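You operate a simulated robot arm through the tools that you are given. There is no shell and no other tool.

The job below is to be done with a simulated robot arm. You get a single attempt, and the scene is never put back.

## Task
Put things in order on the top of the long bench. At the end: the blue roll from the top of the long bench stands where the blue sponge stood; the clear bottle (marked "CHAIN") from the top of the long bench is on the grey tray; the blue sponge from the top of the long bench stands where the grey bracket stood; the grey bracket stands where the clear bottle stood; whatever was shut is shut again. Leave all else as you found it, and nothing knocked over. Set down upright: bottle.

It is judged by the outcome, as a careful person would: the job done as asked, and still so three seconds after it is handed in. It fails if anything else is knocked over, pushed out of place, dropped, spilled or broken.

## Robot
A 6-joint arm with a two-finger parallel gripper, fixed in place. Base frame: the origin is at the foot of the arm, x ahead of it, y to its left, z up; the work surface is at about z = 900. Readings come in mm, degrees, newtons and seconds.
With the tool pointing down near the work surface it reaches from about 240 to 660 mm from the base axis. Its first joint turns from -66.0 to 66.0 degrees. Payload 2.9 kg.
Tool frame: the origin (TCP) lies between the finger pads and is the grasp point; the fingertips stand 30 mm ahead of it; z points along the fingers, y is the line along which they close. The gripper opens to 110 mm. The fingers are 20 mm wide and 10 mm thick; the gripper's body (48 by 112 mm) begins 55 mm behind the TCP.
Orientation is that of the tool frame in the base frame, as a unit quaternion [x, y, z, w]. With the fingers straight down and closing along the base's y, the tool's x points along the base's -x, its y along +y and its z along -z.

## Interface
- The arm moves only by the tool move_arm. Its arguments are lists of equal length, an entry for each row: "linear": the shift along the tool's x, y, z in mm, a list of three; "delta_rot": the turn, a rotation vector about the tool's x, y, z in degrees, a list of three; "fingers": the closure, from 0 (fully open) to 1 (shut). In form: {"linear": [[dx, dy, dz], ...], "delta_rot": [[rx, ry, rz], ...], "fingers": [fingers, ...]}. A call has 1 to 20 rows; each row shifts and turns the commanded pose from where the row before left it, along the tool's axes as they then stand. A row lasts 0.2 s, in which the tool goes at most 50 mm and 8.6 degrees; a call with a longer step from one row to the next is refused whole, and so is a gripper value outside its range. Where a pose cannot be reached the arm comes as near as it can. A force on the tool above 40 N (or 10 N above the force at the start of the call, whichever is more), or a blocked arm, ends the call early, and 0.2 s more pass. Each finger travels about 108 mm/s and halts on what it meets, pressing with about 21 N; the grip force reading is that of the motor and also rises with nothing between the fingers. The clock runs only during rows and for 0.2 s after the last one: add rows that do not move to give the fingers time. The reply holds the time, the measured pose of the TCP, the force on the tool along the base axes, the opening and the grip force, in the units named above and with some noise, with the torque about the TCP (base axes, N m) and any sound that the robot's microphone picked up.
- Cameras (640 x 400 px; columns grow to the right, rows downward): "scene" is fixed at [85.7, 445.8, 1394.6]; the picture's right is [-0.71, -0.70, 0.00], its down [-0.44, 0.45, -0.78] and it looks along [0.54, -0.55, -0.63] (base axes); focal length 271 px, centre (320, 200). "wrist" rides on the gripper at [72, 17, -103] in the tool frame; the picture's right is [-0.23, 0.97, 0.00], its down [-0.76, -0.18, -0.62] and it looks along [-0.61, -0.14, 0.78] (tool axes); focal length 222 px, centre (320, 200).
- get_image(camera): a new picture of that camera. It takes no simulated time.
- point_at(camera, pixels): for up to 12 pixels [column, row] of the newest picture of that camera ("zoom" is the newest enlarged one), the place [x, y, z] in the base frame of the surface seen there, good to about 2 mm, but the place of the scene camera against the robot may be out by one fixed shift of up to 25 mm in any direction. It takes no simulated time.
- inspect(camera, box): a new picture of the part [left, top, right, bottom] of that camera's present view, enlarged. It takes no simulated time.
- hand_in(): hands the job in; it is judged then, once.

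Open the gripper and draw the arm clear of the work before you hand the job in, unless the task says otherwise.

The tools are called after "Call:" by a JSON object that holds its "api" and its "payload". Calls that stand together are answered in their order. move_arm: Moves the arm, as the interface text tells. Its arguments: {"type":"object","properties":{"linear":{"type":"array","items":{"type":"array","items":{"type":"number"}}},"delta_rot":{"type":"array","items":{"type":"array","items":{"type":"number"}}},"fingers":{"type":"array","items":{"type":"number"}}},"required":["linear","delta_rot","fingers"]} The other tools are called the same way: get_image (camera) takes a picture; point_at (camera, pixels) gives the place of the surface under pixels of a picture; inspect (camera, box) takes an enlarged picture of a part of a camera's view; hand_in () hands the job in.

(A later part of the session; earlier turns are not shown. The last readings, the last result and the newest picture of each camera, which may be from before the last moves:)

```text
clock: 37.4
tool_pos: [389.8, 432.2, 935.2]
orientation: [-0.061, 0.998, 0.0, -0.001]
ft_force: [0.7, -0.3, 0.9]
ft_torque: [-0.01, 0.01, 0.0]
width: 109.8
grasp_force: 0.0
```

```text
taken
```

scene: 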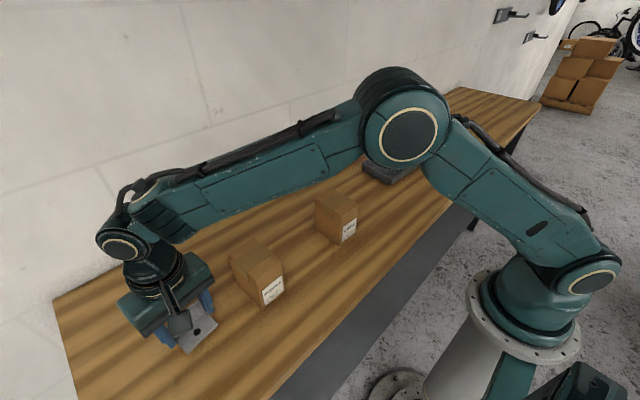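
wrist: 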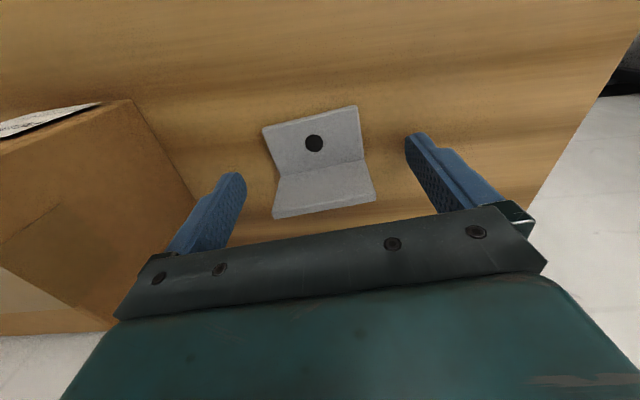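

The bracket stands on the bottle's old place. I raise the gripper straight up to z≈1180.

Call:
{"api": "move_arm", "payload": {"linear": [[0, 0, -10], [0, 0, -25], [0, 0, -40], [0, 0, -45], [0, 0, -45], [0, 0, -45], [0, 0, -35], [0, 0, 0]], "delta_rot": [[0, 0, 0], [0, 0, 0], [0, 0, 0], [0, 0, 0], [0, 0, 0], [0, 0, 0], [0, 0, 0], [0, 0, 0]], "fingers": [0, 0, 0, 0, 0, 0, 0, 0]}}

Call:
{"api": "get_image", "payload": {"camera": "wrist"}}

Call:
{"api": "inspect", "payload": {"camera": "scene", "box": [100, 240, 320, 380]}}

```text
clock: 39.2
tool_pos: [390.3, 432.1, 1181.9]
orientation: [-0.061, 0.998, 0.0, -0.001]
ft_force: [-0.3, -0.5, -0.6]
ft_torque: [0.04, 0.0, -0.03]
width: 110.1
grasp_force: 0.1
```

```text
taken
```

wrist: 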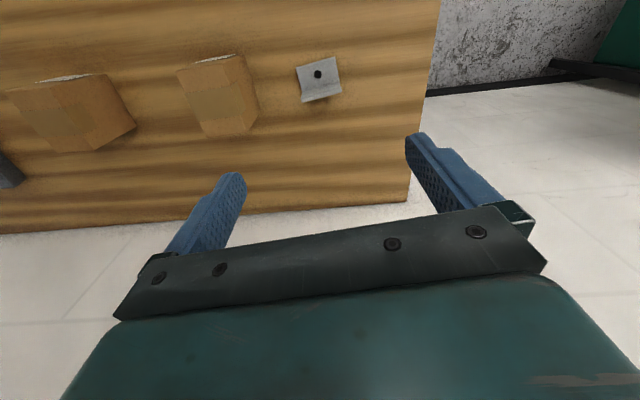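

```text
2.86 times, centred on (210, 310) of scene
```

zoom: 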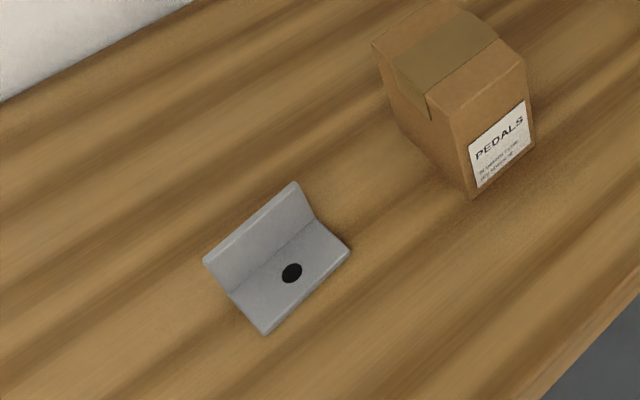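

The bracket stands upright at its new place. I now carry the empty gripper along at z≈1180 toward the sponge end, above everything on the bench.

Call:
{"api": "move_arm", "payload": {"linear": [[4, -22, 0], [7.2, -42, 0], [7.2, -42, 0], [7.2, -42, 0], [7.2, -42, 0], [7.2, -42, 0], [7.2, -42, 0], [7.2, -42, 0], [7.2, -42, 0], [7.2, -42, 0], [7.2, -42, 0], [7.2, -42, 0], [7.2, -42, 0], [7.2, -42, 0], [7.2, -42, 0], [7.2, -42, 0], [7.2, -42, 0], [7.2, -42, 0], [7.2, -42, 0], [7.2, -42, 0]], "delta_rot": [[0, 0, 0], [0, 0, 0], [0, 0, 0], [0, 0, 0], [0, 0, 0], [0, 0, 0], [0, 0, 0], [0, 0, 0], [0, 0, 0], [0, 0, 0], [0, 0, 0], [0, 0, 0], [0, 0, 0], [0, 0, 0], [0, 0, 0], [0, 0, 0], [0, 0, 0], [0, 0, 0], [0, 0, 0], [0, 0, 0]], "fingers": [0, 0, 0, 0, 0, 0, 0, 0, 0, 0, 0, 0, 0, 0, 0, 0, 0, 0, 0, 0]}}

```text
clock: 43.4
tool_pos: [347.4, -396.2, 1178.2]
orientation: [-0.061, 0.998, 0.0, 0.0]
ft_force: [-0.7, 1.0, -0.2]
ft_torque: [-0.02, 0.01, -0.01]
width: 110.0
grasp_force: 0.1
```

Now at (347,−396,1178). I turn the tool +83° about its axis so that it faces outward toward the sponge, in 8.3° rows.

Call:
{"api": "move_arm", "payload": {"linear": [[0, 0, 0], [0, 0, 0], [0, 0, 0], [0, 0, 0], [0, 0, 0], [0, 0, 0], [0, 0, 0], [0, 0, 0], [0, 0, 0], [0, 0, 0], [0, 0, 0]], "delta_rot": [[0, 0, 8.3], [0, 0, 8.3], [0, 0, 8.3], [0, 0, 8.3], [0, 0, 8.3], [0, 0, 8.3], [0, 0, 8.3], [0, 0, 8.3], [0, 0, 8.3], [0, 0, 8.3], [0, 0, 0]], "fingers": [0, 0, 0, 0, 0, 0, 0, 0, 0, 0, 0]}}

Call:
{"api": "get_image", "payload": {"camera": "wrist"}}

Call:
{"api": "get_image", "payload": {"camera": "scene"}}

```text
clock: 45.8
tool_pos: [350.7, -398.4, 1182.2]
orientation: [0.617, 0.787, 0.0, 0.0]
ft_force: [-0.5, 0.7, -0.3]
ft_torque: [0.02, -0.01, 0.05]
width: 110.0
grasp_force: 0.1
```

```text
taken
```

wrist: 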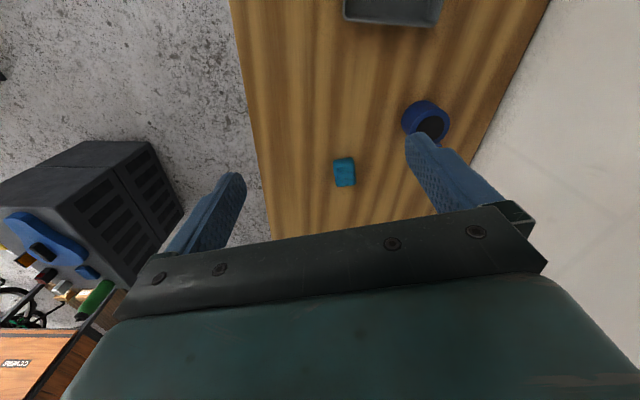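

```text
taken
```

scene: 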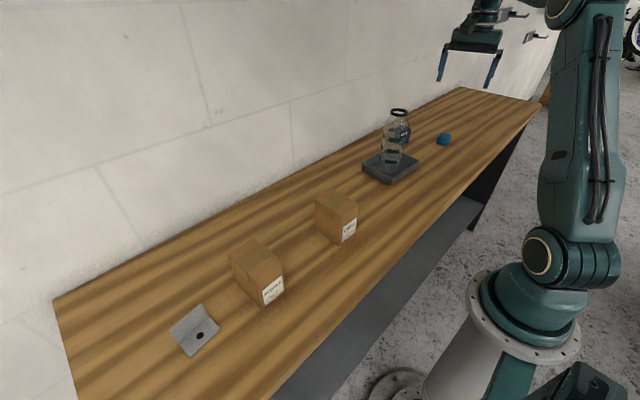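

The tool now faces along the bench toward the sponge at (344,172). I enlarge and measure sponge and roll from here.

Call:
{"api": "inspect", "payload": {"camera": "wrist", "box": [304, 140, 384, 190]}}

Call:
{"api": "point_at", "payload": {"camera": "zoom", "pixels": [[240, 150], [395, 140], [245, 250], [410, 245], [260, 370], [420, 360], [325, 200], [335, 300], [250, 200], [400, 190]]}}

Call:
{"api": "inspect", "payload": {"camera": "wrist", "box": [386, 90, 466, 140]}}

```text
8.00 times, centred on (344, 165) of wrist
```

zoom: 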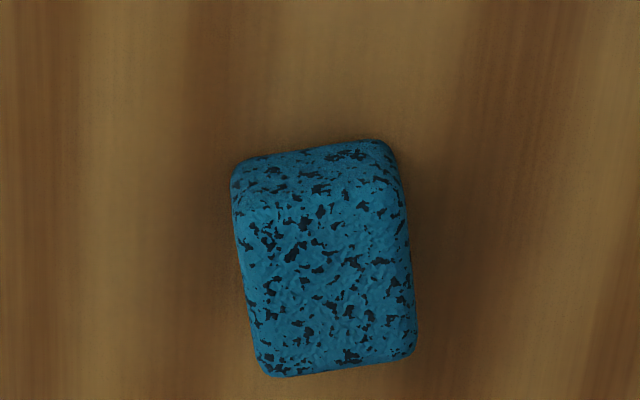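

```text
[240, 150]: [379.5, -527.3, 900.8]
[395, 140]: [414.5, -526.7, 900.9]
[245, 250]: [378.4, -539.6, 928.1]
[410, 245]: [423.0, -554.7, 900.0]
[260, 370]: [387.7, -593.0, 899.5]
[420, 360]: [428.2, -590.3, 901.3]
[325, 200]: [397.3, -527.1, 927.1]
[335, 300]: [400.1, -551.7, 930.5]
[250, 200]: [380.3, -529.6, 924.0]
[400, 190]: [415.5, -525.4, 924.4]
```

```text
8.00 times, centred on (426, 115) of wrist
```

zoom: 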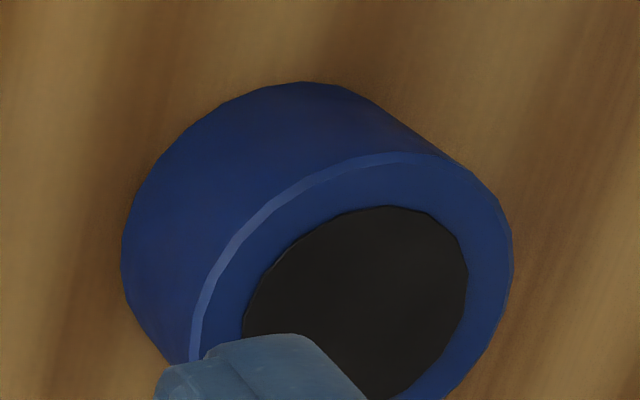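

The sponge measures centre ≈(401,−548), turned about 10°, top z≈930. It lies at r≈679, so I turn 4° more, tilt the tool 15° outward, and go to a pre-grasp point 100 mm back along the tool axis.

Call:
{"api": "move_arm", "payload": {"linear": [[0, 0, 0], [0, 0, 0], [0, 0, 0], [-10, 2.9, 22], [-14, 4, 31], [-14, 4, 31], [-14, 4, 31], [-14, 4, 31], [-10, 3, 20.2], [-6, 1.5, 10], [0, 0, 0]], "delta_rot": [[0, 0, 4], [0, -7.5, 0], [0, -7.5, 0], [0, 0, 0], [0, 0, 0], [0, 0, 0], [0, 0, 0], [0, 0, 0], [0, 0, 0], [0, 0, 0], [0, 0, 0]], "fingers": [0, 0, 0, 0, 0, 0, 0, 0, 0, 0, 0]}}

Call:
{"api": "get_image", "payload": {"camera": "wrist"}}

Call:
{"api": "get_image", "payload": {"camera": "scene"}}

```text
clock: 48.2
tool_pos: [395.0, -517.4, 1031.0]
orientation: [0.637, 0.76, -0.084, 0.101]
ft_force: [0.1, 0.2, 0.4]
ft_torque: [0.02, 0.03, -0.02]
width: 110.2
grasp_force: 0.1
```

```text
taken
```

wrist: 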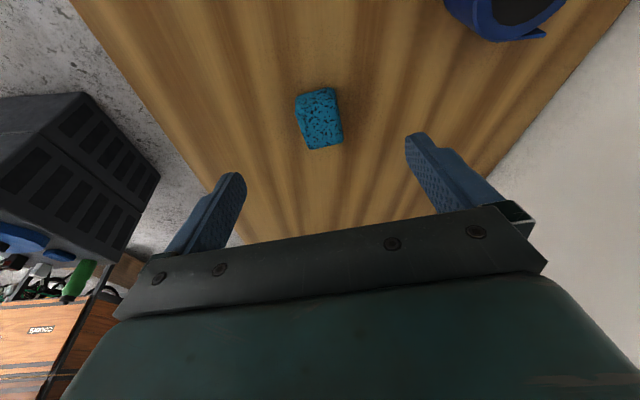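

```text
taken
```

scene: 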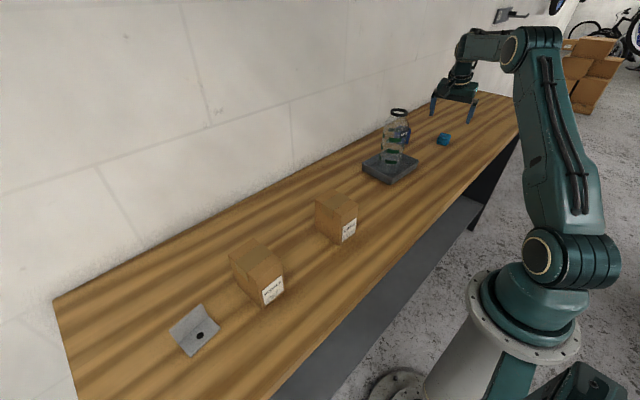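

The pose is reached and the sponge at (319,118) is square to the gripper. I enlarge and measure it and the roll (tail visible at (535,37)).

Call:
{"api": "inspect", "payload": {"camera": "wrist", "box": [272, 75, 368, 160]}}

Call:
{"api": "point_at", "payload": {"camera": "wrist", "pixels": [[297, 97], [334, 90], [306, 145], [342, 138], [320, 120], [300, 118], [338, 112], [311, 149], [315, 92], [325, 146], [490, 20], [540, 36]]}}

```text
4.71 times, centred on (320, 118) of wrist
```

zoom: 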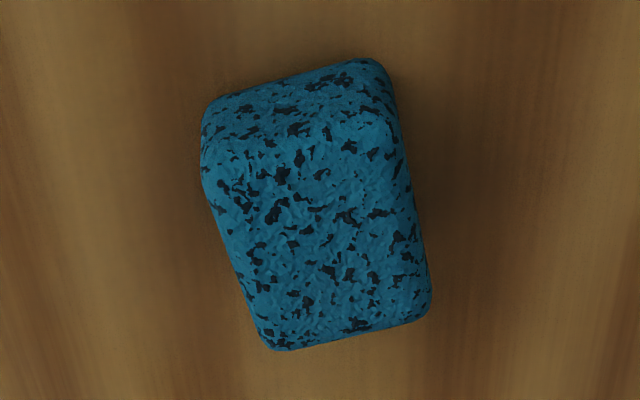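

```text
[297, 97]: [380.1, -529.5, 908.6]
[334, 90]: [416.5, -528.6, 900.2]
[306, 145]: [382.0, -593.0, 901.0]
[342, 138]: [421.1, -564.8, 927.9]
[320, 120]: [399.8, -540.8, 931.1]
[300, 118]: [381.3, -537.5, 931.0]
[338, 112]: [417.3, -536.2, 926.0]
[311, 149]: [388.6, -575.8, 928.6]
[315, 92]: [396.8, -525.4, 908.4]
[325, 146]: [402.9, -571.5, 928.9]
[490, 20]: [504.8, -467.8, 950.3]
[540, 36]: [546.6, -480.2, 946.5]
```

The sponge runs from y −525 to −571 with mid (401,−548.5), 36 mm across, matching my plan. I advance 97 mm along the tool axis with fingers open.

Call:
{"api": "move_arm", "payload": {"linear": [[0, 0, 25], [0, 0, 28], [0, 0, 22], [0, 0, 14], [0, 0, 8], [0, 0, 0]], "delta_rot": [[0, 0, 0], [0, 0, 0], [0, 0, 0], [0, 0, 0], [0, 0, 0], [0, 0, 0]], "fingers": [0, 0, 0, 0, 0, 0]}}

Call:
{"api": "get_image", "payload": {"camera": "wrist"}}

Call:
{"api": "inspect", "payload": {"camera": "scene", "box": [380, 80, 500, 170]}}

```text
clock: 49.6
tool_pos: [398.4, -541.7, 938.6]
orientation: [0.638, 0.759, -0.084, 0.1]
ft_force: [0.6, 0.2, 0.9]
ft_torque: [0.0, -0.02, -0.02]
width: 109.8
grasp_force: 0.1
```

```text
taken
```

wrist: 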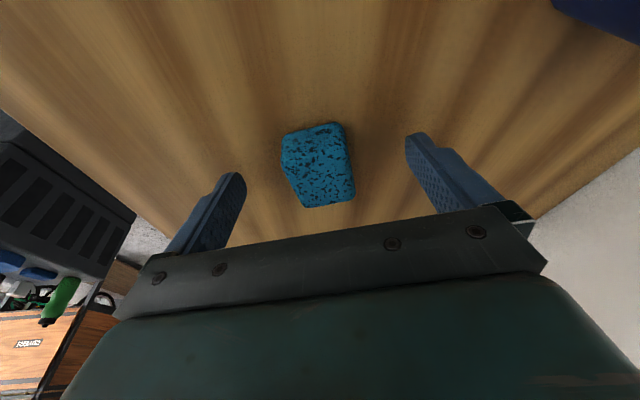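

```text
4.44 times, centred on (440, 125) of scene
```

zoom: 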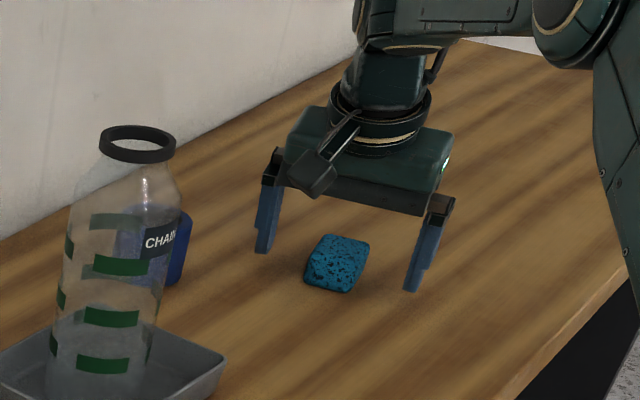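

The sponge lies between the fingers, (318,165) in the wrist view. I close on it.

Call:
{"api": "move_arm", "payload": {"linear": [[0, 0, 0], [0, 0, 0], [0, 0, 0], [0, 0, 0], [0, 0, 0], [0, 0, 0]], "delta_rot": [[0, 0, 0], [0, 0, 0], [0, 0, 0], [0, 0, 0], [0, 0, 0], [0, 0, 0]], "fingers": [0.3, 0.55, 0.62, 0.7, 1, 1]}}

Call:
{"api": "get_image", "payload": {"camera": "wrist"}}

```text
clock: 51.0
tool_pos: [398.8, -541.3, 938.8]
orientation: [0.638, 0.759, -0.084, 0.101]
ft_force: [0.6, 0.5, -0.6]
ft_torque: [0.0, -0.01, -0.05]
width: 38.7
grasp_force: 20.8
```

```text
taken
```

wrist: 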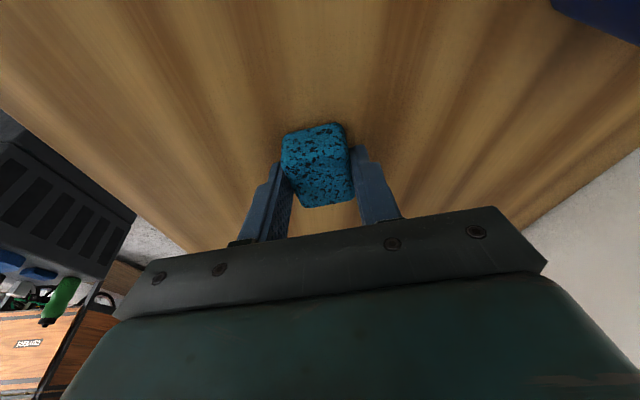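

The sponge is held at 38.7 mm. I lift slowly back along the tool axis and check that it comes along.

Call:
{"api": "move_arm", "payload": {"linear": [[0, 0, -4], [0, 0, -12], [0, 0, -24], [0, 0, -30], [0, 0, -27], [0, 0, 0]], "delta_rot": [[0, 0, 0], [0, 0, 0], [0, 0, 0], [0, 0, 0], [0, 0, 0], [0, 0, 0]], "fingers": [1, 1, 1, 1, 1, 1]}}

Call:
{"api": "get_image", "payload": {"camera": "wrist"}}

Call:
{"api": "get_image", "payload": {"camera": "scene"}}

```text
clock: 52.4
tool_pos: [396.1, -516.2, 1031.0]
orientation: [0.637, 0.759, -0.084, 0.1]
ft_force: [0.1, -0.1, -0.2]
ft_torque: [0.0, -0.03, -0.01]
width: 38.5
grasp_force: 21.6
```

```text
taken
```

wrist: 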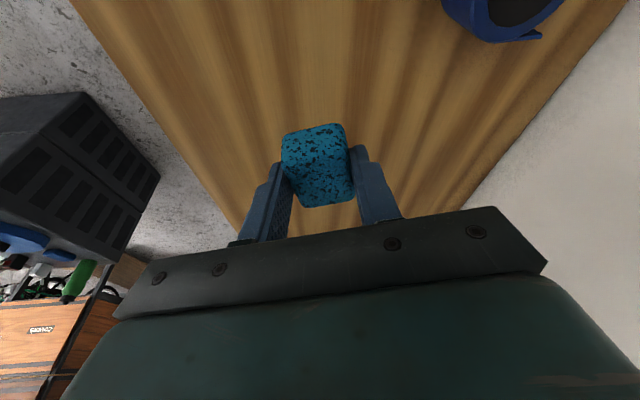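

```text
taken
```

scene: 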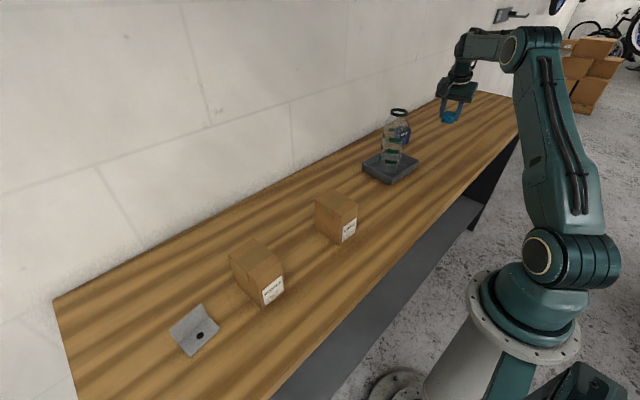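

The sponge came up unslipped. I go back up to (351,−399,1180) and turn the tool by +87° about the vertical, keeping the 15° tilt.

Call:
{"api": "move_arm", "payload": {"linear": [[10, -2.9, -22], [14, -4, -31], [14, -4, -31], [14, -4, -31], [14, -4, -31], [10, -3, -20.2], [6, -1.5, -10], [0, 0, 0], [0, 0, 0], [0, 0, 0], [0, 0, 0], [0, 0, 0], [0, 0, 0], [0, 0, 0], [0, 0, 0], [0, 0, 0], [0, 0, 0], [0, 0, 0], [0, 0, 0]], "delta_rot": [[0, 0, 0], [0, 0, 0], [0, 0, 0], [0, 0, 0], [0, 0, 0], [0, 0, 0], [0, 0, 0], [-2.047, 0, -7.641], [-2.047, 0, -7.641], [-2.047, 0, -7.641], [-2.047, 0, -7.641], [-2.047, 0, -7.641], [-2.047, 0, -7.641], [-2.047, 0, -7.641], [-2.047, 0, -7.641], [-2.047, 0, -7.641], [-2.047, 0, -7.641], [-2.047, 0, -7.641], [0, 0, 0]], "fingers": [1, 1, 1, 1, 1, 1, 1, 1, 1, 1, 1, 1, 1, 1, 1, 1, 1, 1, 1]}}

Call:
{"api": "get_image", "payload": {"camera": "wrist"}}

```text
clock: 56.4
tool_pos: [349.0, -399.3, 1180.9]
orientation: [-0.061, 0.99, 0.008, 0.13]
ft_force: [0.2, 0.2, -0.1]
ft_torque: [0.0, 0.0, 0.01]
width: 38.8
grasp_force: 21.1
```

```text
taken
```

wrist: 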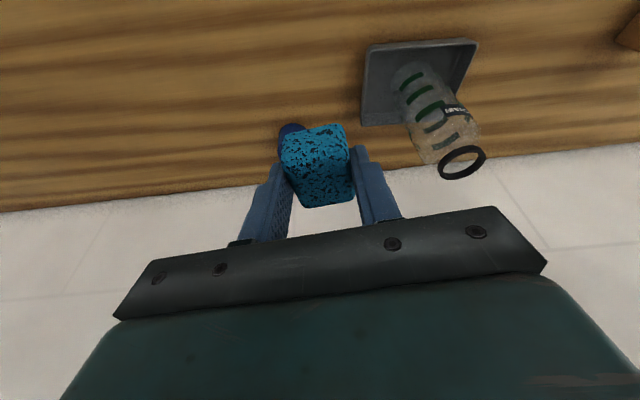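

Tool axis checks out (tilt 15°, yaw +7°), sponge steady. I carry it at z≈1180 to above the bracket's old place.

Call:
{"api": "move_arm", "payload": {"linear": [[-6.53, 18.92, 1.76], [-13.06, 37.84, 3.51], [-13.06, 37.84, 3.51], [-13.06, 37.84, 3.51], [-13.06, 37.84, 3.51], [-13.06, 37.84, 3.51], [-13.06, 37.84, 3.51], [-13.06, 37.84, 3.51], [-13.06, 37.84, 3.51], [-13.06, 37.84, 3.51], [-13.06, 37.84, 3.51], [-13.06, 37.84, 3.51], [-13.06, 37.84, 3.51], [-13.06, 37.84, 3.51], [-6.53, 18.92, 1.76], [0, 0, 0]], "delta_rot": [[0, 0, 0], [0, 0, 0], [0, 0, 0], [0, 0, 0], [0, 0, 0], [0, 0, 0], [0, 0, 0], [0, 0, 0], [0, 0, 0], [0, 0, 0], [0, 0, 0], [0, 0, 0], [0, 0, 0], [0, 0, 0], [0, 0, 0], [0, 0, 0]], "fingers": [1, 1, 1, 1, 1, 1, 1, 1, 1, 1, 1, 1, 1, 1, 1, 1]}}

Call:
{"api": "get_image", "payload": {"camera": "wrist"}}

Call:
{"api": "get_image", "payload": {"camera": "scene"}}

```text
clock: 59.8
tool_pos: [473.5, 150.4, 1180.5]
orientation: [-0.06, 0.99, 0.008, 0.13]
ft_force: [-0.1, 0.2, -1.0]
ft_torque: [0.02, 0.03, 0.0]
width: 38.5
grasp_force: 20.7
```

```text
taken
```

wrist: 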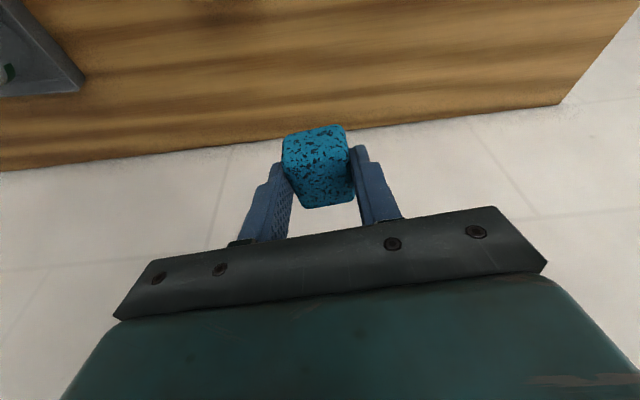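

```text
taken
```

scene: 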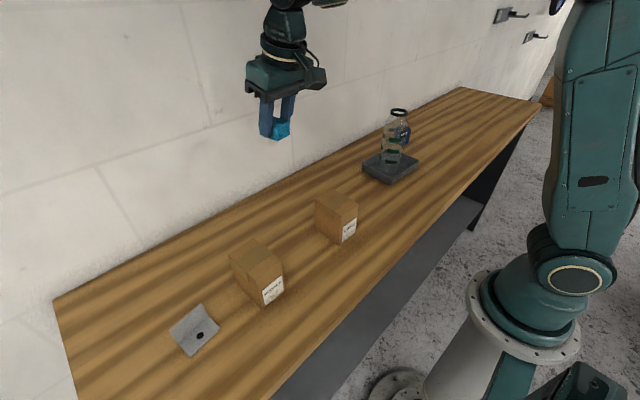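

Above the place now. I lower vertically (base z) to TCP ≈950, leaving about 13 mm under the sponge.

Call:
{"api": "move_arm", "payload": {"linear": [[5.18, 0, 19.32], [9.07, 0, 33.81], [9.07, 0, 33.81], [9.07, 0, 33.81], [9.07, 0, 33.81], [7.77, 0, 28.98], [5.7, 0, 21.25], [4.56, 0, 17.0], [0, 0, 0]], "delta_rot": [[0, 0, 0], [0, 0, 0], [0, 0, 0], [0, 0, 0], [0, 0, 0], [0, 0, 0], [0, 0, 0], [0, 0, 0], [0, 0, 0]], "fingers": [1, 1, 1, 1, 1, 1, 1, 1, 1]}}

Call:
{"api": "get_image", "payload": {"camera": "wrist"}}

Call:
{"api": "inspect", "payload": {"camera": "scene", "box": [220, 130, 360, 250]}}

```text
clock: 61.8
tool_pos: [473.8, 149.1, 953.0]
orientation: [-0.06, 0.99, 0.008, 0.13]
ft_force: [0.4, 0.0, -0.2]
ft_torque: [-0.01, 0.02, 0.03]
width: 38.5
grasp_force: 20.5
```

```text
taken
```

wrist: 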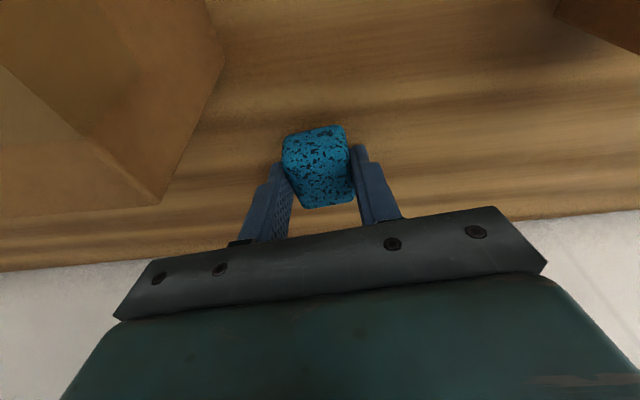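

```text
3.33 times, centred on (290, 190) of scene
```

zoom: 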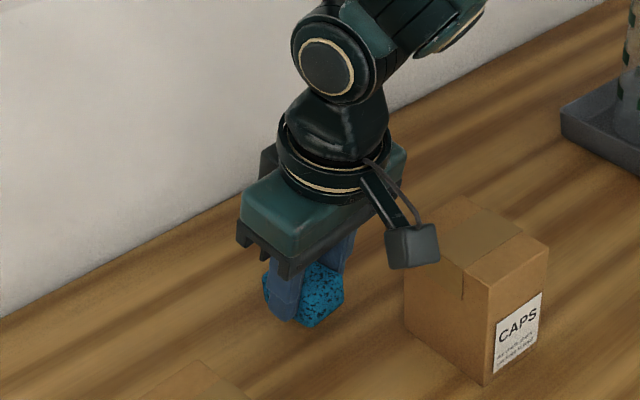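

The sponge hovers just above the bench. I measure its top to verify its place before setting it down.

Call:
{"api": "point_at", "payload": {"camera": "wrist", "pixels": [[318, 165], [284, 135], [344, 126], [303, 204], [353, 196], [318, 150], [292, 165], [347, 158], [160, 205], [225, 70]]}}

Call:
{"api": "move_arm", "payload": {"linear": [[1.55, 0, 5.8], [1.04, 0, 3.86], [0.26, 0, 0.97], [0, 0, 0]], "delta_rot": [[0, 0, 0], [0, 0, 0], [0, 0, 0], [0, 0, 0]], "fingers": [1, 1, 1, 1]}}

```text
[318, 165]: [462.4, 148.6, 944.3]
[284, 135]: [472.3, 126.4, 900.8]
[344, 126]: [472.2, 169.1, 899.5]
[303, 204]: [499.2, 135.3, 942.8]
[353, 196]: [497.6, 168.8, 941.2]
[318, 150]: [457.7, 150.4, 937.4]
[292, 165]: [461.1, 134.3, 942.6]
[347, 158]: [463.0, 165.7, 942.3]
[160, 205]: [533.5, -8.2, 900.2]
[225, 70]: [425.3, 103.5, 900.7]
```

```text
clock: 62.8
tool_pos: [474.4, 149.1, 940.0]
orientation: [-0.06, 0.99, 0.008, 0.13]
ft_force: [0.1, 0.1, -0.4]
ft_torque: [0.0, 0.01, -0.03]
width: 38.5
grasp_force: 21.4
```

Sponge spans x≈457–501, y centre ≈151: on target. I creep down to contact.

Call:
{"api": "move_arm", "payload": {"linear": [[0.26, 0, 0.97], [0.26, 0, 0.97], [0, 0, 0]], "delta_rot": [[0, 0, 0], [0, 0, 0], [0, 0, 0]], "fingers": [1, 1, 1]}}

```text
clock: 63.6
tool_pos: [473.3, 149.4, 938.5]
orientation: [-0.061, 0.99, 0.008, 0.131]
ft_force: [-0.4, -1.0, 4.5]
ft_torque: [-0.07, 0.08, -0.02]
width: 38.6
grasp_force: 21.0
```

The upward force of 4.5 N shows the sponge is on the bench. I open the fingers gradually.

Call:
{"api": "move_arm", "payload": {"linear": [[0, 0, 0], [0, 0, 0], [0, 0, 0], [0, 0, 0], [0, 0, 0], [0, 0, 0]], "delta_rot": [[0, 0, 0], [0, 0, 0], [0, 0, 0], [0, 0, 0], [0, 0, 0], [0, 0, 0]], "fingers": [0.62, 0.55, 0.4, 0.2, 0, 0]}}

Call:
{"api": "get_image", "payload": {"camera": "wrist"}}

Call:
{"api": "inspect", "payload": {"camera": "scene", "box": [220, 130, 360, 250]}}

```text
clock: 65.0
tool_pos: [473.9, 149.0, 937.5]
orientation: [-0.061, 0.99, 0.008, 0.131]
ft_force: [-1.1, 0.5, -0.1]
ft_torque: [0.01, -0.02, 0.04]
width: 109.8
grasp_force: 0.0
```

```text
taken
```

wrist: 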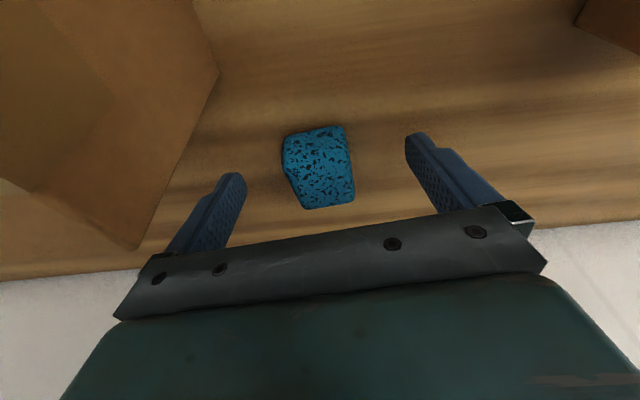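

```text
3.33 times, centred on (290, 190) of scene
```

zoom: 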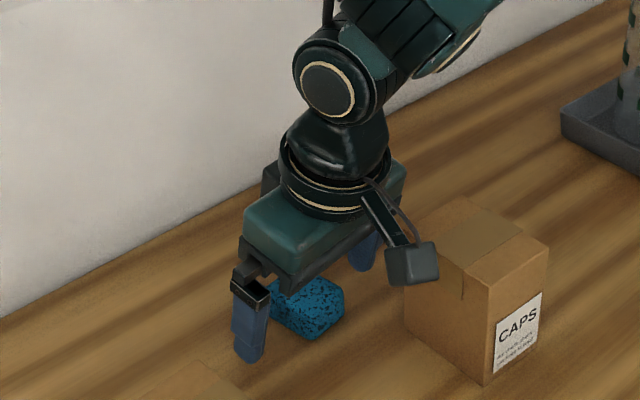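

The sponge stays put, fingers open. I raise the gripper vertically to z≈1180.

Call:
{"api": "move_arm", "payload": {"linear": [[-2.59, 0, -9.66], [-6.47, 0, -24.15], [-10.35, 0, -38.64], [-11.65, 0, -43.47], [-11.65, 0, -43.47], [-11.65, 0, -43.47], [-8.5, 0, -31.9], [0, 0, 0]], "delta_rot": [[0, 0, 0], [0, 0, 0], [0, 0, 0], [0, 0, 0], [0, 0, 0], [0, 0, 0], [0, 0, 0], [0, 0, 0]], "fingers": [0, 0, 0, 0, 0, 0, 0, 0]}}

Call:
{"api": "get_image", "payload": {"camera": "scene"}}

Call:
{"api": "get_image", "payload": {"camera": "wrist"}}

```text
clock: 66.8
tool_pos: [474.1, 149.8, 1182.2]
orientation: [-0.06, 0.99, 0.007, 0.13]
ft_force: [0.1, 0.1, -0.2]
ft_torque: [0.02, 0.01, 0.02]
width: 109.9
grasp_force: 0.1
```

```text
taken
```

scene: 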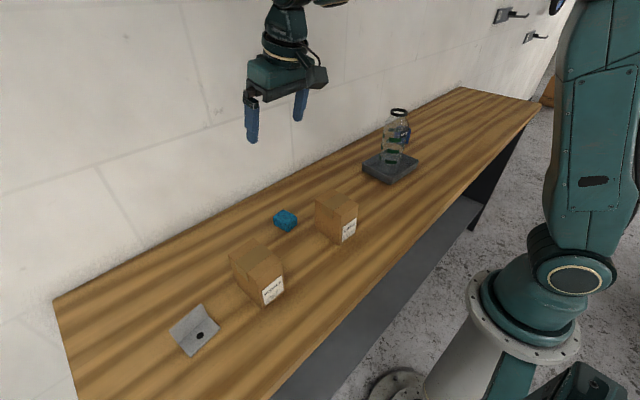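

```text
taken
```

wrist: 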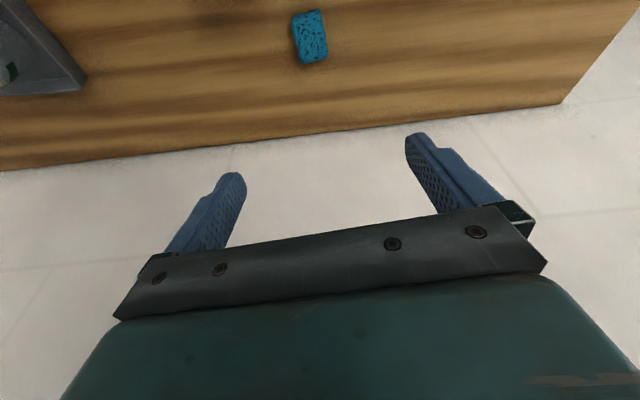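

The sponge stands where the bracket was. I check its place quickly, then move the empty gripper along at z≈1180 to the roll side and turn it to face the roll.

Call:
{"api": "point_at", "payload": {"camera": "wrist", "pixels": [[293, 15], [319, 11], [301, 62], [326, 56], [310, 37]]}}

Call:
{"api": "move_arm", "payload": {"linear": [[6.5, -19.3, -1.75], [13.03, -38.64, -3.51], [13.03, -38.64, -3.51], [13.03, -38.64, -3.51], [13.03, -38.64, -3.51], [13.03, -38.64, -3.51], [13.03, -38.64, -3.51], [13.03, -38.64, -3.51], [13.03, -38.64, -3.51], [13.03, -38.64, -3.51], [13.03, -38.64, -3.51], [13.03, -38.64, -3.51], [6.53, -19.36, -1.76], [0, 0, 0], [0, 0, 0], [0, 0, 0], [0, 0, 0], [0, 0, 0], [0, 0, 0], [0, 0, 0]], "delta_rot": [[0, 0, 0], [0, 0, 0], [0, 0, 0], [0, 0, 0], [0, 0, 0], [0, 0, 0], [0, 0, 0], [0, 0, 0], [0, 0, 0], [0, 0, 0], [0, 0, 0], [0, 0, 0], [0, 0, 0], [2.085, 0, 7.776], [2.085, 0, 7.776], [2.085, 0, 7.776], [2.085, 0, 7.776], [2.085, 0, 7.776], [2.085, 0, 7.776], [0, -5, 0]], "fingers": [0, 0, 0, 0, 0, 0, 0, 0, 0, 0, 0, 0, 0, 0, 0, 0, 0, 0, 0, 0]}}

Call:
{"api": "get_image", "payload": {"camera": "wrist"}}

Call:
{"api": "get_image", "payload": {"camera": "scene"}}

```text
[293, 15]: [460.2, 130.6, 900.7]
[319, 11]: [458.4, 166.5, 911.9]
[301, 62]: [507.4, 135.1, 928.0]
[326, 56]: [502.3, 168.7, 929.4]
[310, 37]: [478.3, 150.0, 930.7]
```

```text
clock: 71.0
tool_pos: [369.4, -329.4, 1181.7]
orientation: [0.349, 0.921, -0.061, 0.163]
ft_force: [0.4, 0.4, 0.2]
ft_torque: [0.03, 0.01, 0.01]
width: 110.1
grasp_force: 0.1
```

```text
taken
```

wrist: 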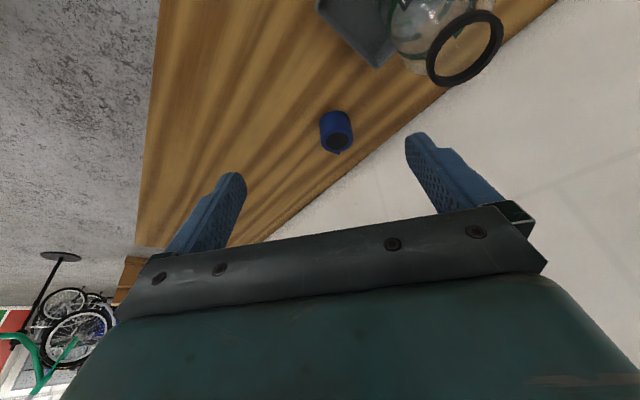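

```text
taken
```

scene: 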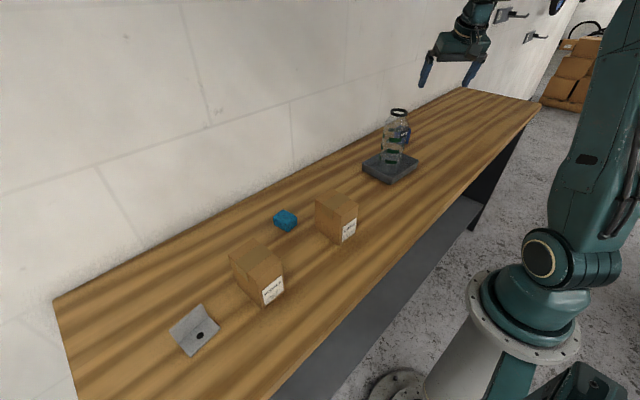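

Sponge centre reads ≈(480.5,150.5), as wanted. The roll shows at (336,132) with a tail at its lower edge; I enlarge and measure it.

Call:
{"api": "inspect", "payload": {"camera": "wrist", "box": [304, 100, 368, 164]}}

Call:
{"api": "point_at", "payload": {"camera": "wrist", "pixels": [[323, 135], [350, 132], [336, 126], [339, 148], [345, 146], [330, 145], [337, 140], [327, 129], [347, 127], [337, 152], [334, 148]]}}

```text
6.25 times, centred on (336, 132) of wrist
```

zoom: 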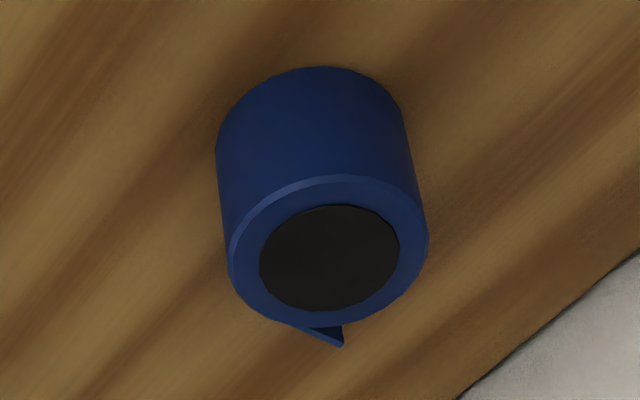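

```text
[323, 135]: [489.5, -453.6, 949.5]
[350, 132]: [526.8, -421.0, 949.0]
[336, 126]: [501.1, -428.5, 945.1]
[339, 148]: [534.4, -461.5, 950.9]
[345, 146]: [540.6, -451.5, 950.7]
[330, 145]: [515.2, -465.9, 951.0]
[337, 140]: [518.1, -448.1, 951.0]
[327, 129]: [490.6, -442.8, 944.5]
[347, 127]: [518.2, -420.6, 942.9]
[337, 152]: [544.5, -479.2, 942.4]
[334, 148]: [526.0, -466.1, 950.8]
```

The zoom shows the top face clearly; I take points just inside its rim and around the dark core.

Call:
{"api": "point_at", "payload": {"camera": "zoom", "pixels": [[236, 262], [421, 238], [320, 184], [340, 318], [262, 262], [399, 245], [325, 207], [335, 308], [255, 205], [395, 200], [395, 290], [270, 308]]}}

```text
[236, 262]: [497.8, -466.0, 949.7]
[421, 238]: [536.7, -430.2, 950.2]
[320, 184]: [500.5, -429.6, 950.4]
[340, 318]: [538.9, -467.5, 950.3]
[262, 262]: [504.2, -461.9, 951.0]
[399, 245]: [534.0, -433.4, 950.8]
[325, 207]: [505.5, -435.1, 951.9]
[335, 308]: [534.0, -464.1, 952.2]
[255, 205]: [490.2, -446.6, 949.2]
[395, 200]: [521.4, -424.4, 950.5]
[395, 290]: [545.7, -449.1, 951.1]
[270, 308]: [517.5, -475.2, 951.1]
```

The roll centre is ≈(519,−448.5), radius ≈27, top z≈951, tail pointing outward away from where the fingers go. I move to a pre-grasp 130 mm back along the tilted tool axis.

Call:
{"api": "move_arm", "payload": {"linear": [[-8, 0.8, 13], [-15.27, 1.52, 26.1], [-15.27, 1.52, 26.1], [-15.27, 1.52, 26.1], [-15.27, 1.52, 26.1], [-14.5, 1.4, 25], [-8.02, 0.82, 14.3], [0, 0, 0]], "delta_rot": [[0, 0, 0], [0, 0, 0], [0, 0, 0], [0, 0, 0], [0, 0, 0], [0, 0, 0], [0, 0, 0], [0, 0, 0]], "fingers": [0, 0, 0, 0, 0, 0, 0, 0]}}

Call:
{"api": "get_image", "payload": {"camera": "wrist"}}

Call:
{"api": "get_image", "payload": {"camera": "scene"}}

```text
clock: 72.8
tool_pos: [480.1, -415.8, 1067.1]
orientation: [0.348, 0.921, -0.061, 0.163]
ft_force: [0.6, 0.8, 0.2]
ft_torque: [0.0, -0.02, 0.02]
width: 109.9
grasp_force: 0.0
```

```text
taken
```

wrist: 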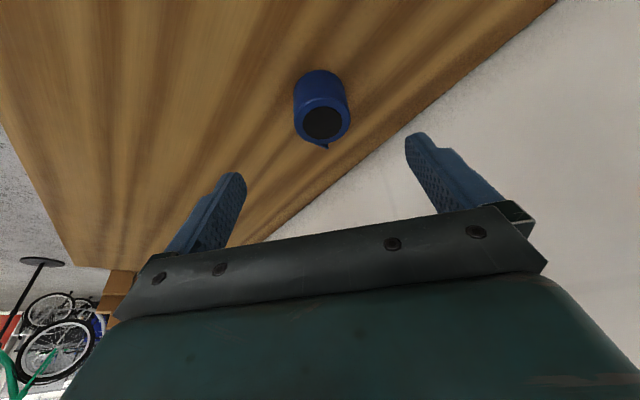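

```text
taken
```

scene: 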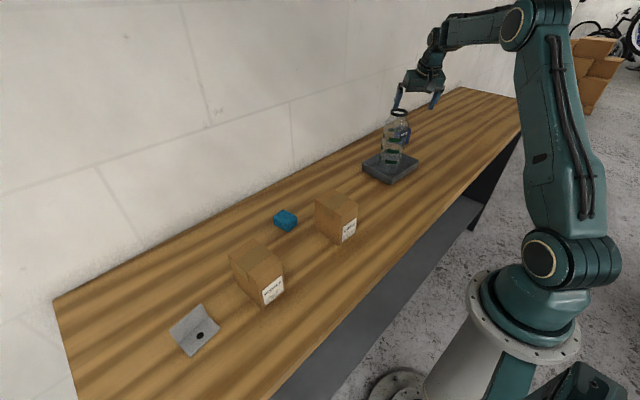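

The roll is at (321,107) between the finger lines. I enlarge and measure its top once more.

Call:
{"api": "inspect", "payload": {"camera": "wrist", "box": [281, 62, 361, 157]}}

Call:
{"api": "point_at", "payload": {"camera": "wrist", "pixels": [[303, 126], [342, 121], [321, 107], [325, 138], [322, 123], [308, 112], [338, 108], [309, 136], [340, 133], [326, 148]]}}

```text
4.21 times, centred on (321, 110) of wrist
```

zoom: 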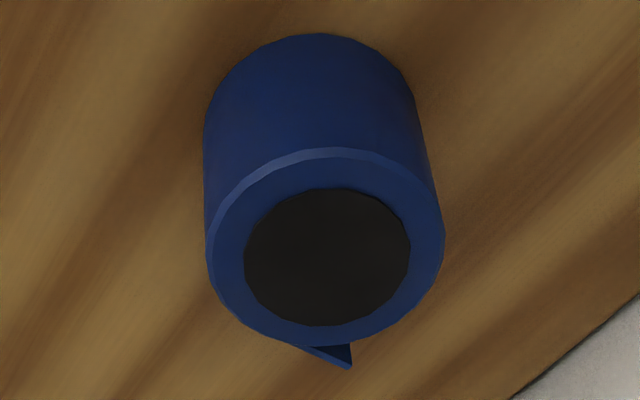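

```text
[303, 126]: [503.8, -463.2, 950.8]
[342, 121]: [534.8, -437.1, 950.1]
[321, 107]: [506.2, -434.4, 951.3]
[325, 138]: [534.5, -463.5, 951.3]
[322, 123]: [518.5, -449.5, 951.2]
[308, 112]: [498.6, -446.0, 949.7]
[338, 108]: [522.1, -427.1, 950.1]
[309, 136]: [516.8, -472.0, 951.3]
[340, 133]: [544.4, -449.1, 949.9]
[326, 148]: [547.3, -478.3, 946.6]
```

The roll centre (518.5,−449.5) agrees. I advance 130 mm along the tool axis with open fingers.

Call:
{"api": "move_arm", "payload": {"linear": [[0, 0, 20], [0, 0, 32], [0, 0, 32], [0, 0, 24], [0, 0, 14], [0, 0, 8], [0, 0, 0]], "delta_rot": [[0, 0, 0], [0, 0, 0], [0, 0, 0], [0, 0, 0], [0, 0, 0], [0, 0, 0], [0, 0, 0]], "fingers": [0, 0, 0, 0, 0, 0, 0]}}

Call:
{"api": "get_image", "payload": {"camera": "wrist"}}

Call:
{"api": "inspect", "payload": {"camera": "scene", "box": [340, 60, 480, 190]}}

```text
clock: 74.4
tool_pos: [514.1, -444.6, 942.0]
orientation: [0.347, 0.922, -0.06, 0.163]
ft_force: [0.6, -0.2, 0.8]
ft_torque: [0.03, -0.02, 0.0]
width: 109.8
grasp_force: 0.0
```

```text
taken
```

wrist: 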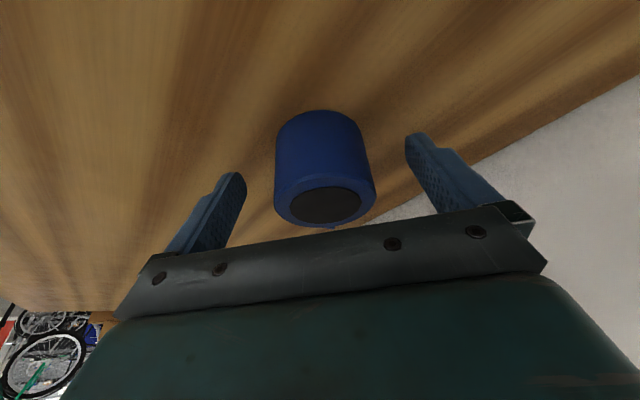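

```text
3.08 times, centred on (410, 125) of scene
```

zoom: 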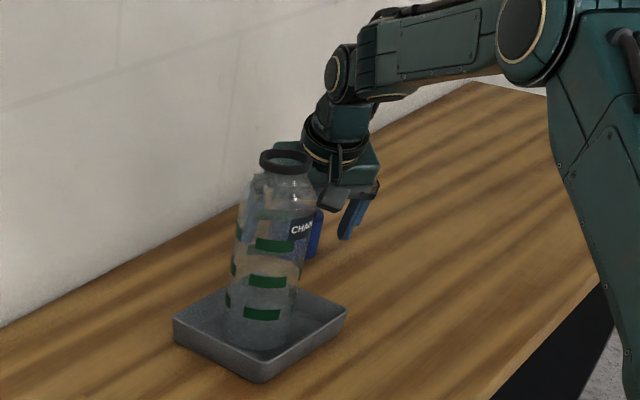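

The roll sits centred between the fingers (325,170), pose reached exactly. I close the fingers on it.

Call:
{"api": "move_arm", "payload": {"linear": [[0, 0, 0], [0, 0, 0], [0, 0, 0], [0, 0, 0], [0, 0, 0], [0, 0, 0]], "delta_rot": [[0, 0, 0], [0, 0, 0], [0, 0, 0], [0, 0, 0], [0, 0, 0], [0, 0, 0]], "fingers": [0.25, 0.42, 0.48, 0.6, 1, 1]}}

Call:
{"api": "get_image", "payload": {"camera": "wrist"}}

```text
clock: 75.8
tool_pos: [512.3, -446.2, 943.2]
orientation: [0.347, 0.922, -0.061, 0.162]
ft_force: [0.6, 0.3, 0.9]
ft_torque: [0.0, 0.03, 0.03]
width: 58.8
grasp_force: 20.9
```

```text
taken
```

wrist: 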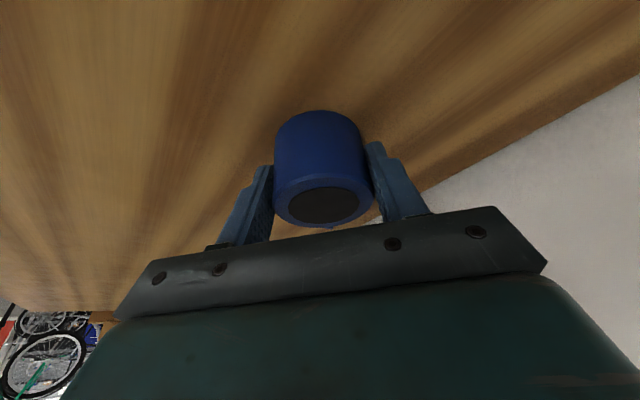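

The roll is held (58.8 mm, 21 N). I lift back along the tool axis, slowly at first.

Call:
{"api": "move_arm", "payload": {"linear": [[0, 0, -4], [0, 0, -12], [0, 0, -24], [0, 0, -32], [0, 0, -32], [0, 0, -26], [0, 0, 0]], "delta_rot": [[0, 0, 0], [0, 0, 0], [0, 0, 0], [0, 0, 0], [0, 0, 0], [0, 0, 0], [0, 0, 0]], "fingers": [1, 1, 1, 1, 1, 1, 1]}}

Call:
{"api": "get_image", "payload": {"camera": "wrist"}}

Call:
{"api": "get_image", "payload": {"camera": "scene"}}

```text
clock: 77.4
tool_pos: [480.0, -415.5, 1067.1]
orientation: [0.347, 0.922, -0.06, 0.162]
ft_force: [0.3, 0.0, -0.6]
ft_torque: [0.01, -0.03, 0.02]
width: 58.8
grasp_force: 21.1
```

```text
taken
```

wrist: 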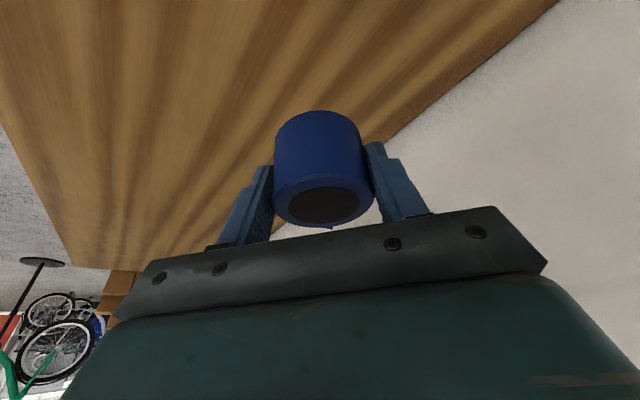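

```text
taken
```

scene: 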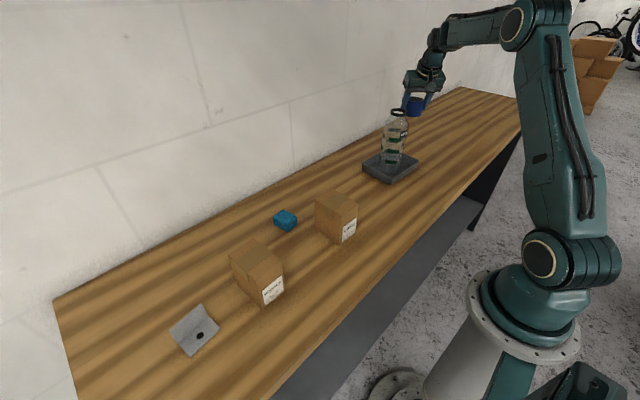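

The roll rides along unslipped. I carry it to above the sponge's old place (TCP ≈(395.8,−544.1,1042)).

Call:
{"api": "move_arm", "payload": {"linear": [[-1.2, -15.3, 2.8], [-2.5, -30.6, 5.6], [-2.5, -30.6, 5.6], [-2.5, -30.6, 5.6], [-2.4, -30.6, 5.6], [-1.2, -15.4, 3.0], [0, 0, 0]], "delta_rot": [[0, 0, 0], [0, 0, 0], [0, 0, 0], [0, 0, 0], [0, 0, 0], [0, 0, 0], [0, 0, 0]], "fingers": [1, 1, 1, 1, 1, 1, 1]}}

Call:
{"api": "get_image", "payload": {"camera": "wrist"}}

Call:
{"api": "get_image", "payload": {"camera": "scene"}}

```text
clock: 79.0
tool_pos: [395.7, -544.4, 1042.4]
orientation: [0.347, 0.921, -0.061, 0.163]
ft_force: [-0.8, 0.7, -1.4]
ft_torque: [-0.02, -0.02, 0.01]
width: 59.0
grasp_force: 21.3
```

```text
taken
```

wrist: 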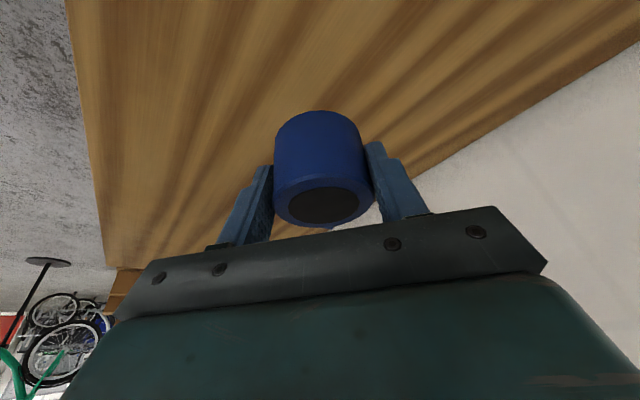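

```text
taken
```

scene: 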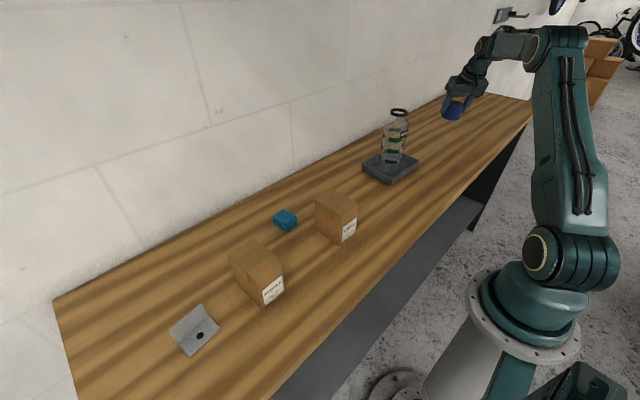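

On station. I measure the held roll's top face to confirm its centre, then descend vertically to about 12 mm above the bench.

Call:
{"api": "point_at", "payload": {"camera": "wrist", "pixels": [[324, 206], [291, 208], [358, 202], [322, 190], [326, 221], [276, 207], [372, 200]]}}

Call:
{"api": "move_arm", "payload": {"linear": [[6.84, 0, 18.8], [9.58, 0, 26.3], [6.84, 0, 18.8], [4.1, 0, 11.3], [2.4, 0, 6.6], [0, 0, 0]], "delta_rot": [[0, 0, 0], [0, 0, 0], [0, 0, 0], [0, 0, 0], [0, 0, 0], [0, 0, 0]], "fingers": [1, 1, 1, 1, 1, 1]}}

Call:
{"api": "get_image", "payload": {"camera": "wrist"}}

Call:
{"api": "inspect", "payload": {"camera": "scene", "box": [400, 60, 520, 160]}}

```text
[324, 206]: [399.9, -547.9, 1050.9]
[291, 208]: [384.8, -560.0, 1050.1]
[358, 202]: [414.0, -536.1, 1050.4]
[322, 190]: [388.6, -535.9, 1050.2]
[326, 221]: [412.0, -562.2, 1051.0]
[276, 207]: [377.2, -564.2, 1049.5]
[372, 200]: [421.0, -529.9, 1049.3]
```

```text
clock: 80.4
tool_pos: [394.7, -544.2, 956.3]
orientation: [0.347, 0.921, -0.06, 0.163]
ft_force: [0.8, 0.2, -1.3]
ft_torque: [0.0, -0.01, -0.01]
width: 58.8
grasp_force: 20.6
```

```text
taken
```

wrist: 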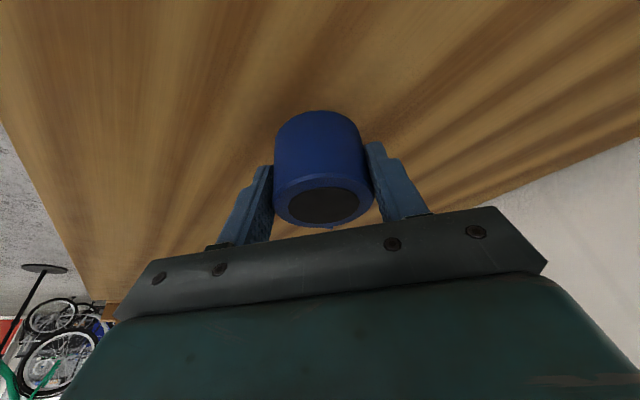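

```text
4.00 times, centred on (460, 110) of scene
```

zoom: 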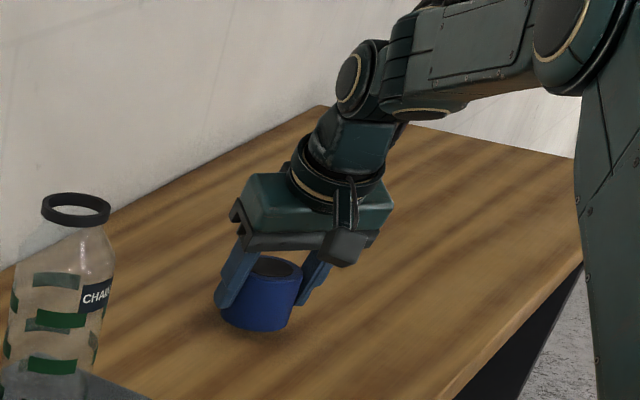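

The roll's centre reads (400,−548) and its top is level. I lower 10 mm and then creep to contact.

Call:
{"api": "move_arm", "payload": {"linear": [[1.71, 0, 4.7], [1.37, 0, 3.76], [0.34, 0, 0.94], [0.34, 0, 0.94], [0, 0, 0]], "delta_rot": [[0, 0, 0], [0, 0, 0], [0, 0, 0], [0, 0, 0], [0, 0, 0]], "fingers": [1, 1, 1, 1, 1]}}

```text
clock: 81.6
tool_pos: [396.3, -545.1, 945.9]
orientation: [0.346, 0.922, -0.059, 0.163]
ft_force: [-0.1, -0.9, -0.9]
ft_torque: [0.03, 0.0, 0.01]
width: 59.2
grasp_force: 21.6
```

No contact yet (−0.9 N). I creep 1 mm per row further.

Call:
{"api": "move_arm", "payload": {"linear": [[0.34, 0, 0.94], [0.34, 0, 0.94], [0, 0, 0]], "delta_rot": [[0, 0, 0], [0, 0, 0], [0, 0, 0]], "fingers": [1, 1, 1]}}

```text
clock: 82.4
tool_pos: [396.8, -543.9, 943.1]
orientation: [0.347, 0.922, -0.06, 0.163]
ft_force: [0.5, -0.9, 0.0]
ft_torque: [0.05, 0.0, 0.05]
width: 58.6
grasp_force: 21.4
```

Force is near zero, so it is just about touching. One more small step down.

Call:
{"api": "move_arm", "payload": {"linear": [[0.27, 0, 0.75], [0, 0, 0]], "delta_rot": [[0, 0, 0], [0, 0, 0]], "fingers": [1, 1]}}

```text
clock: 83.0
tool_pos: [396.4, -545.9, 943.0]
orientation: [0.347, 0.922, -0.061, 0.163]
ft_force: [-0.1, 0.9, 4.5]
ft_torque: [0.09, 0.05, -0.04]
width: 58.8
grasp_force: 21.1
```

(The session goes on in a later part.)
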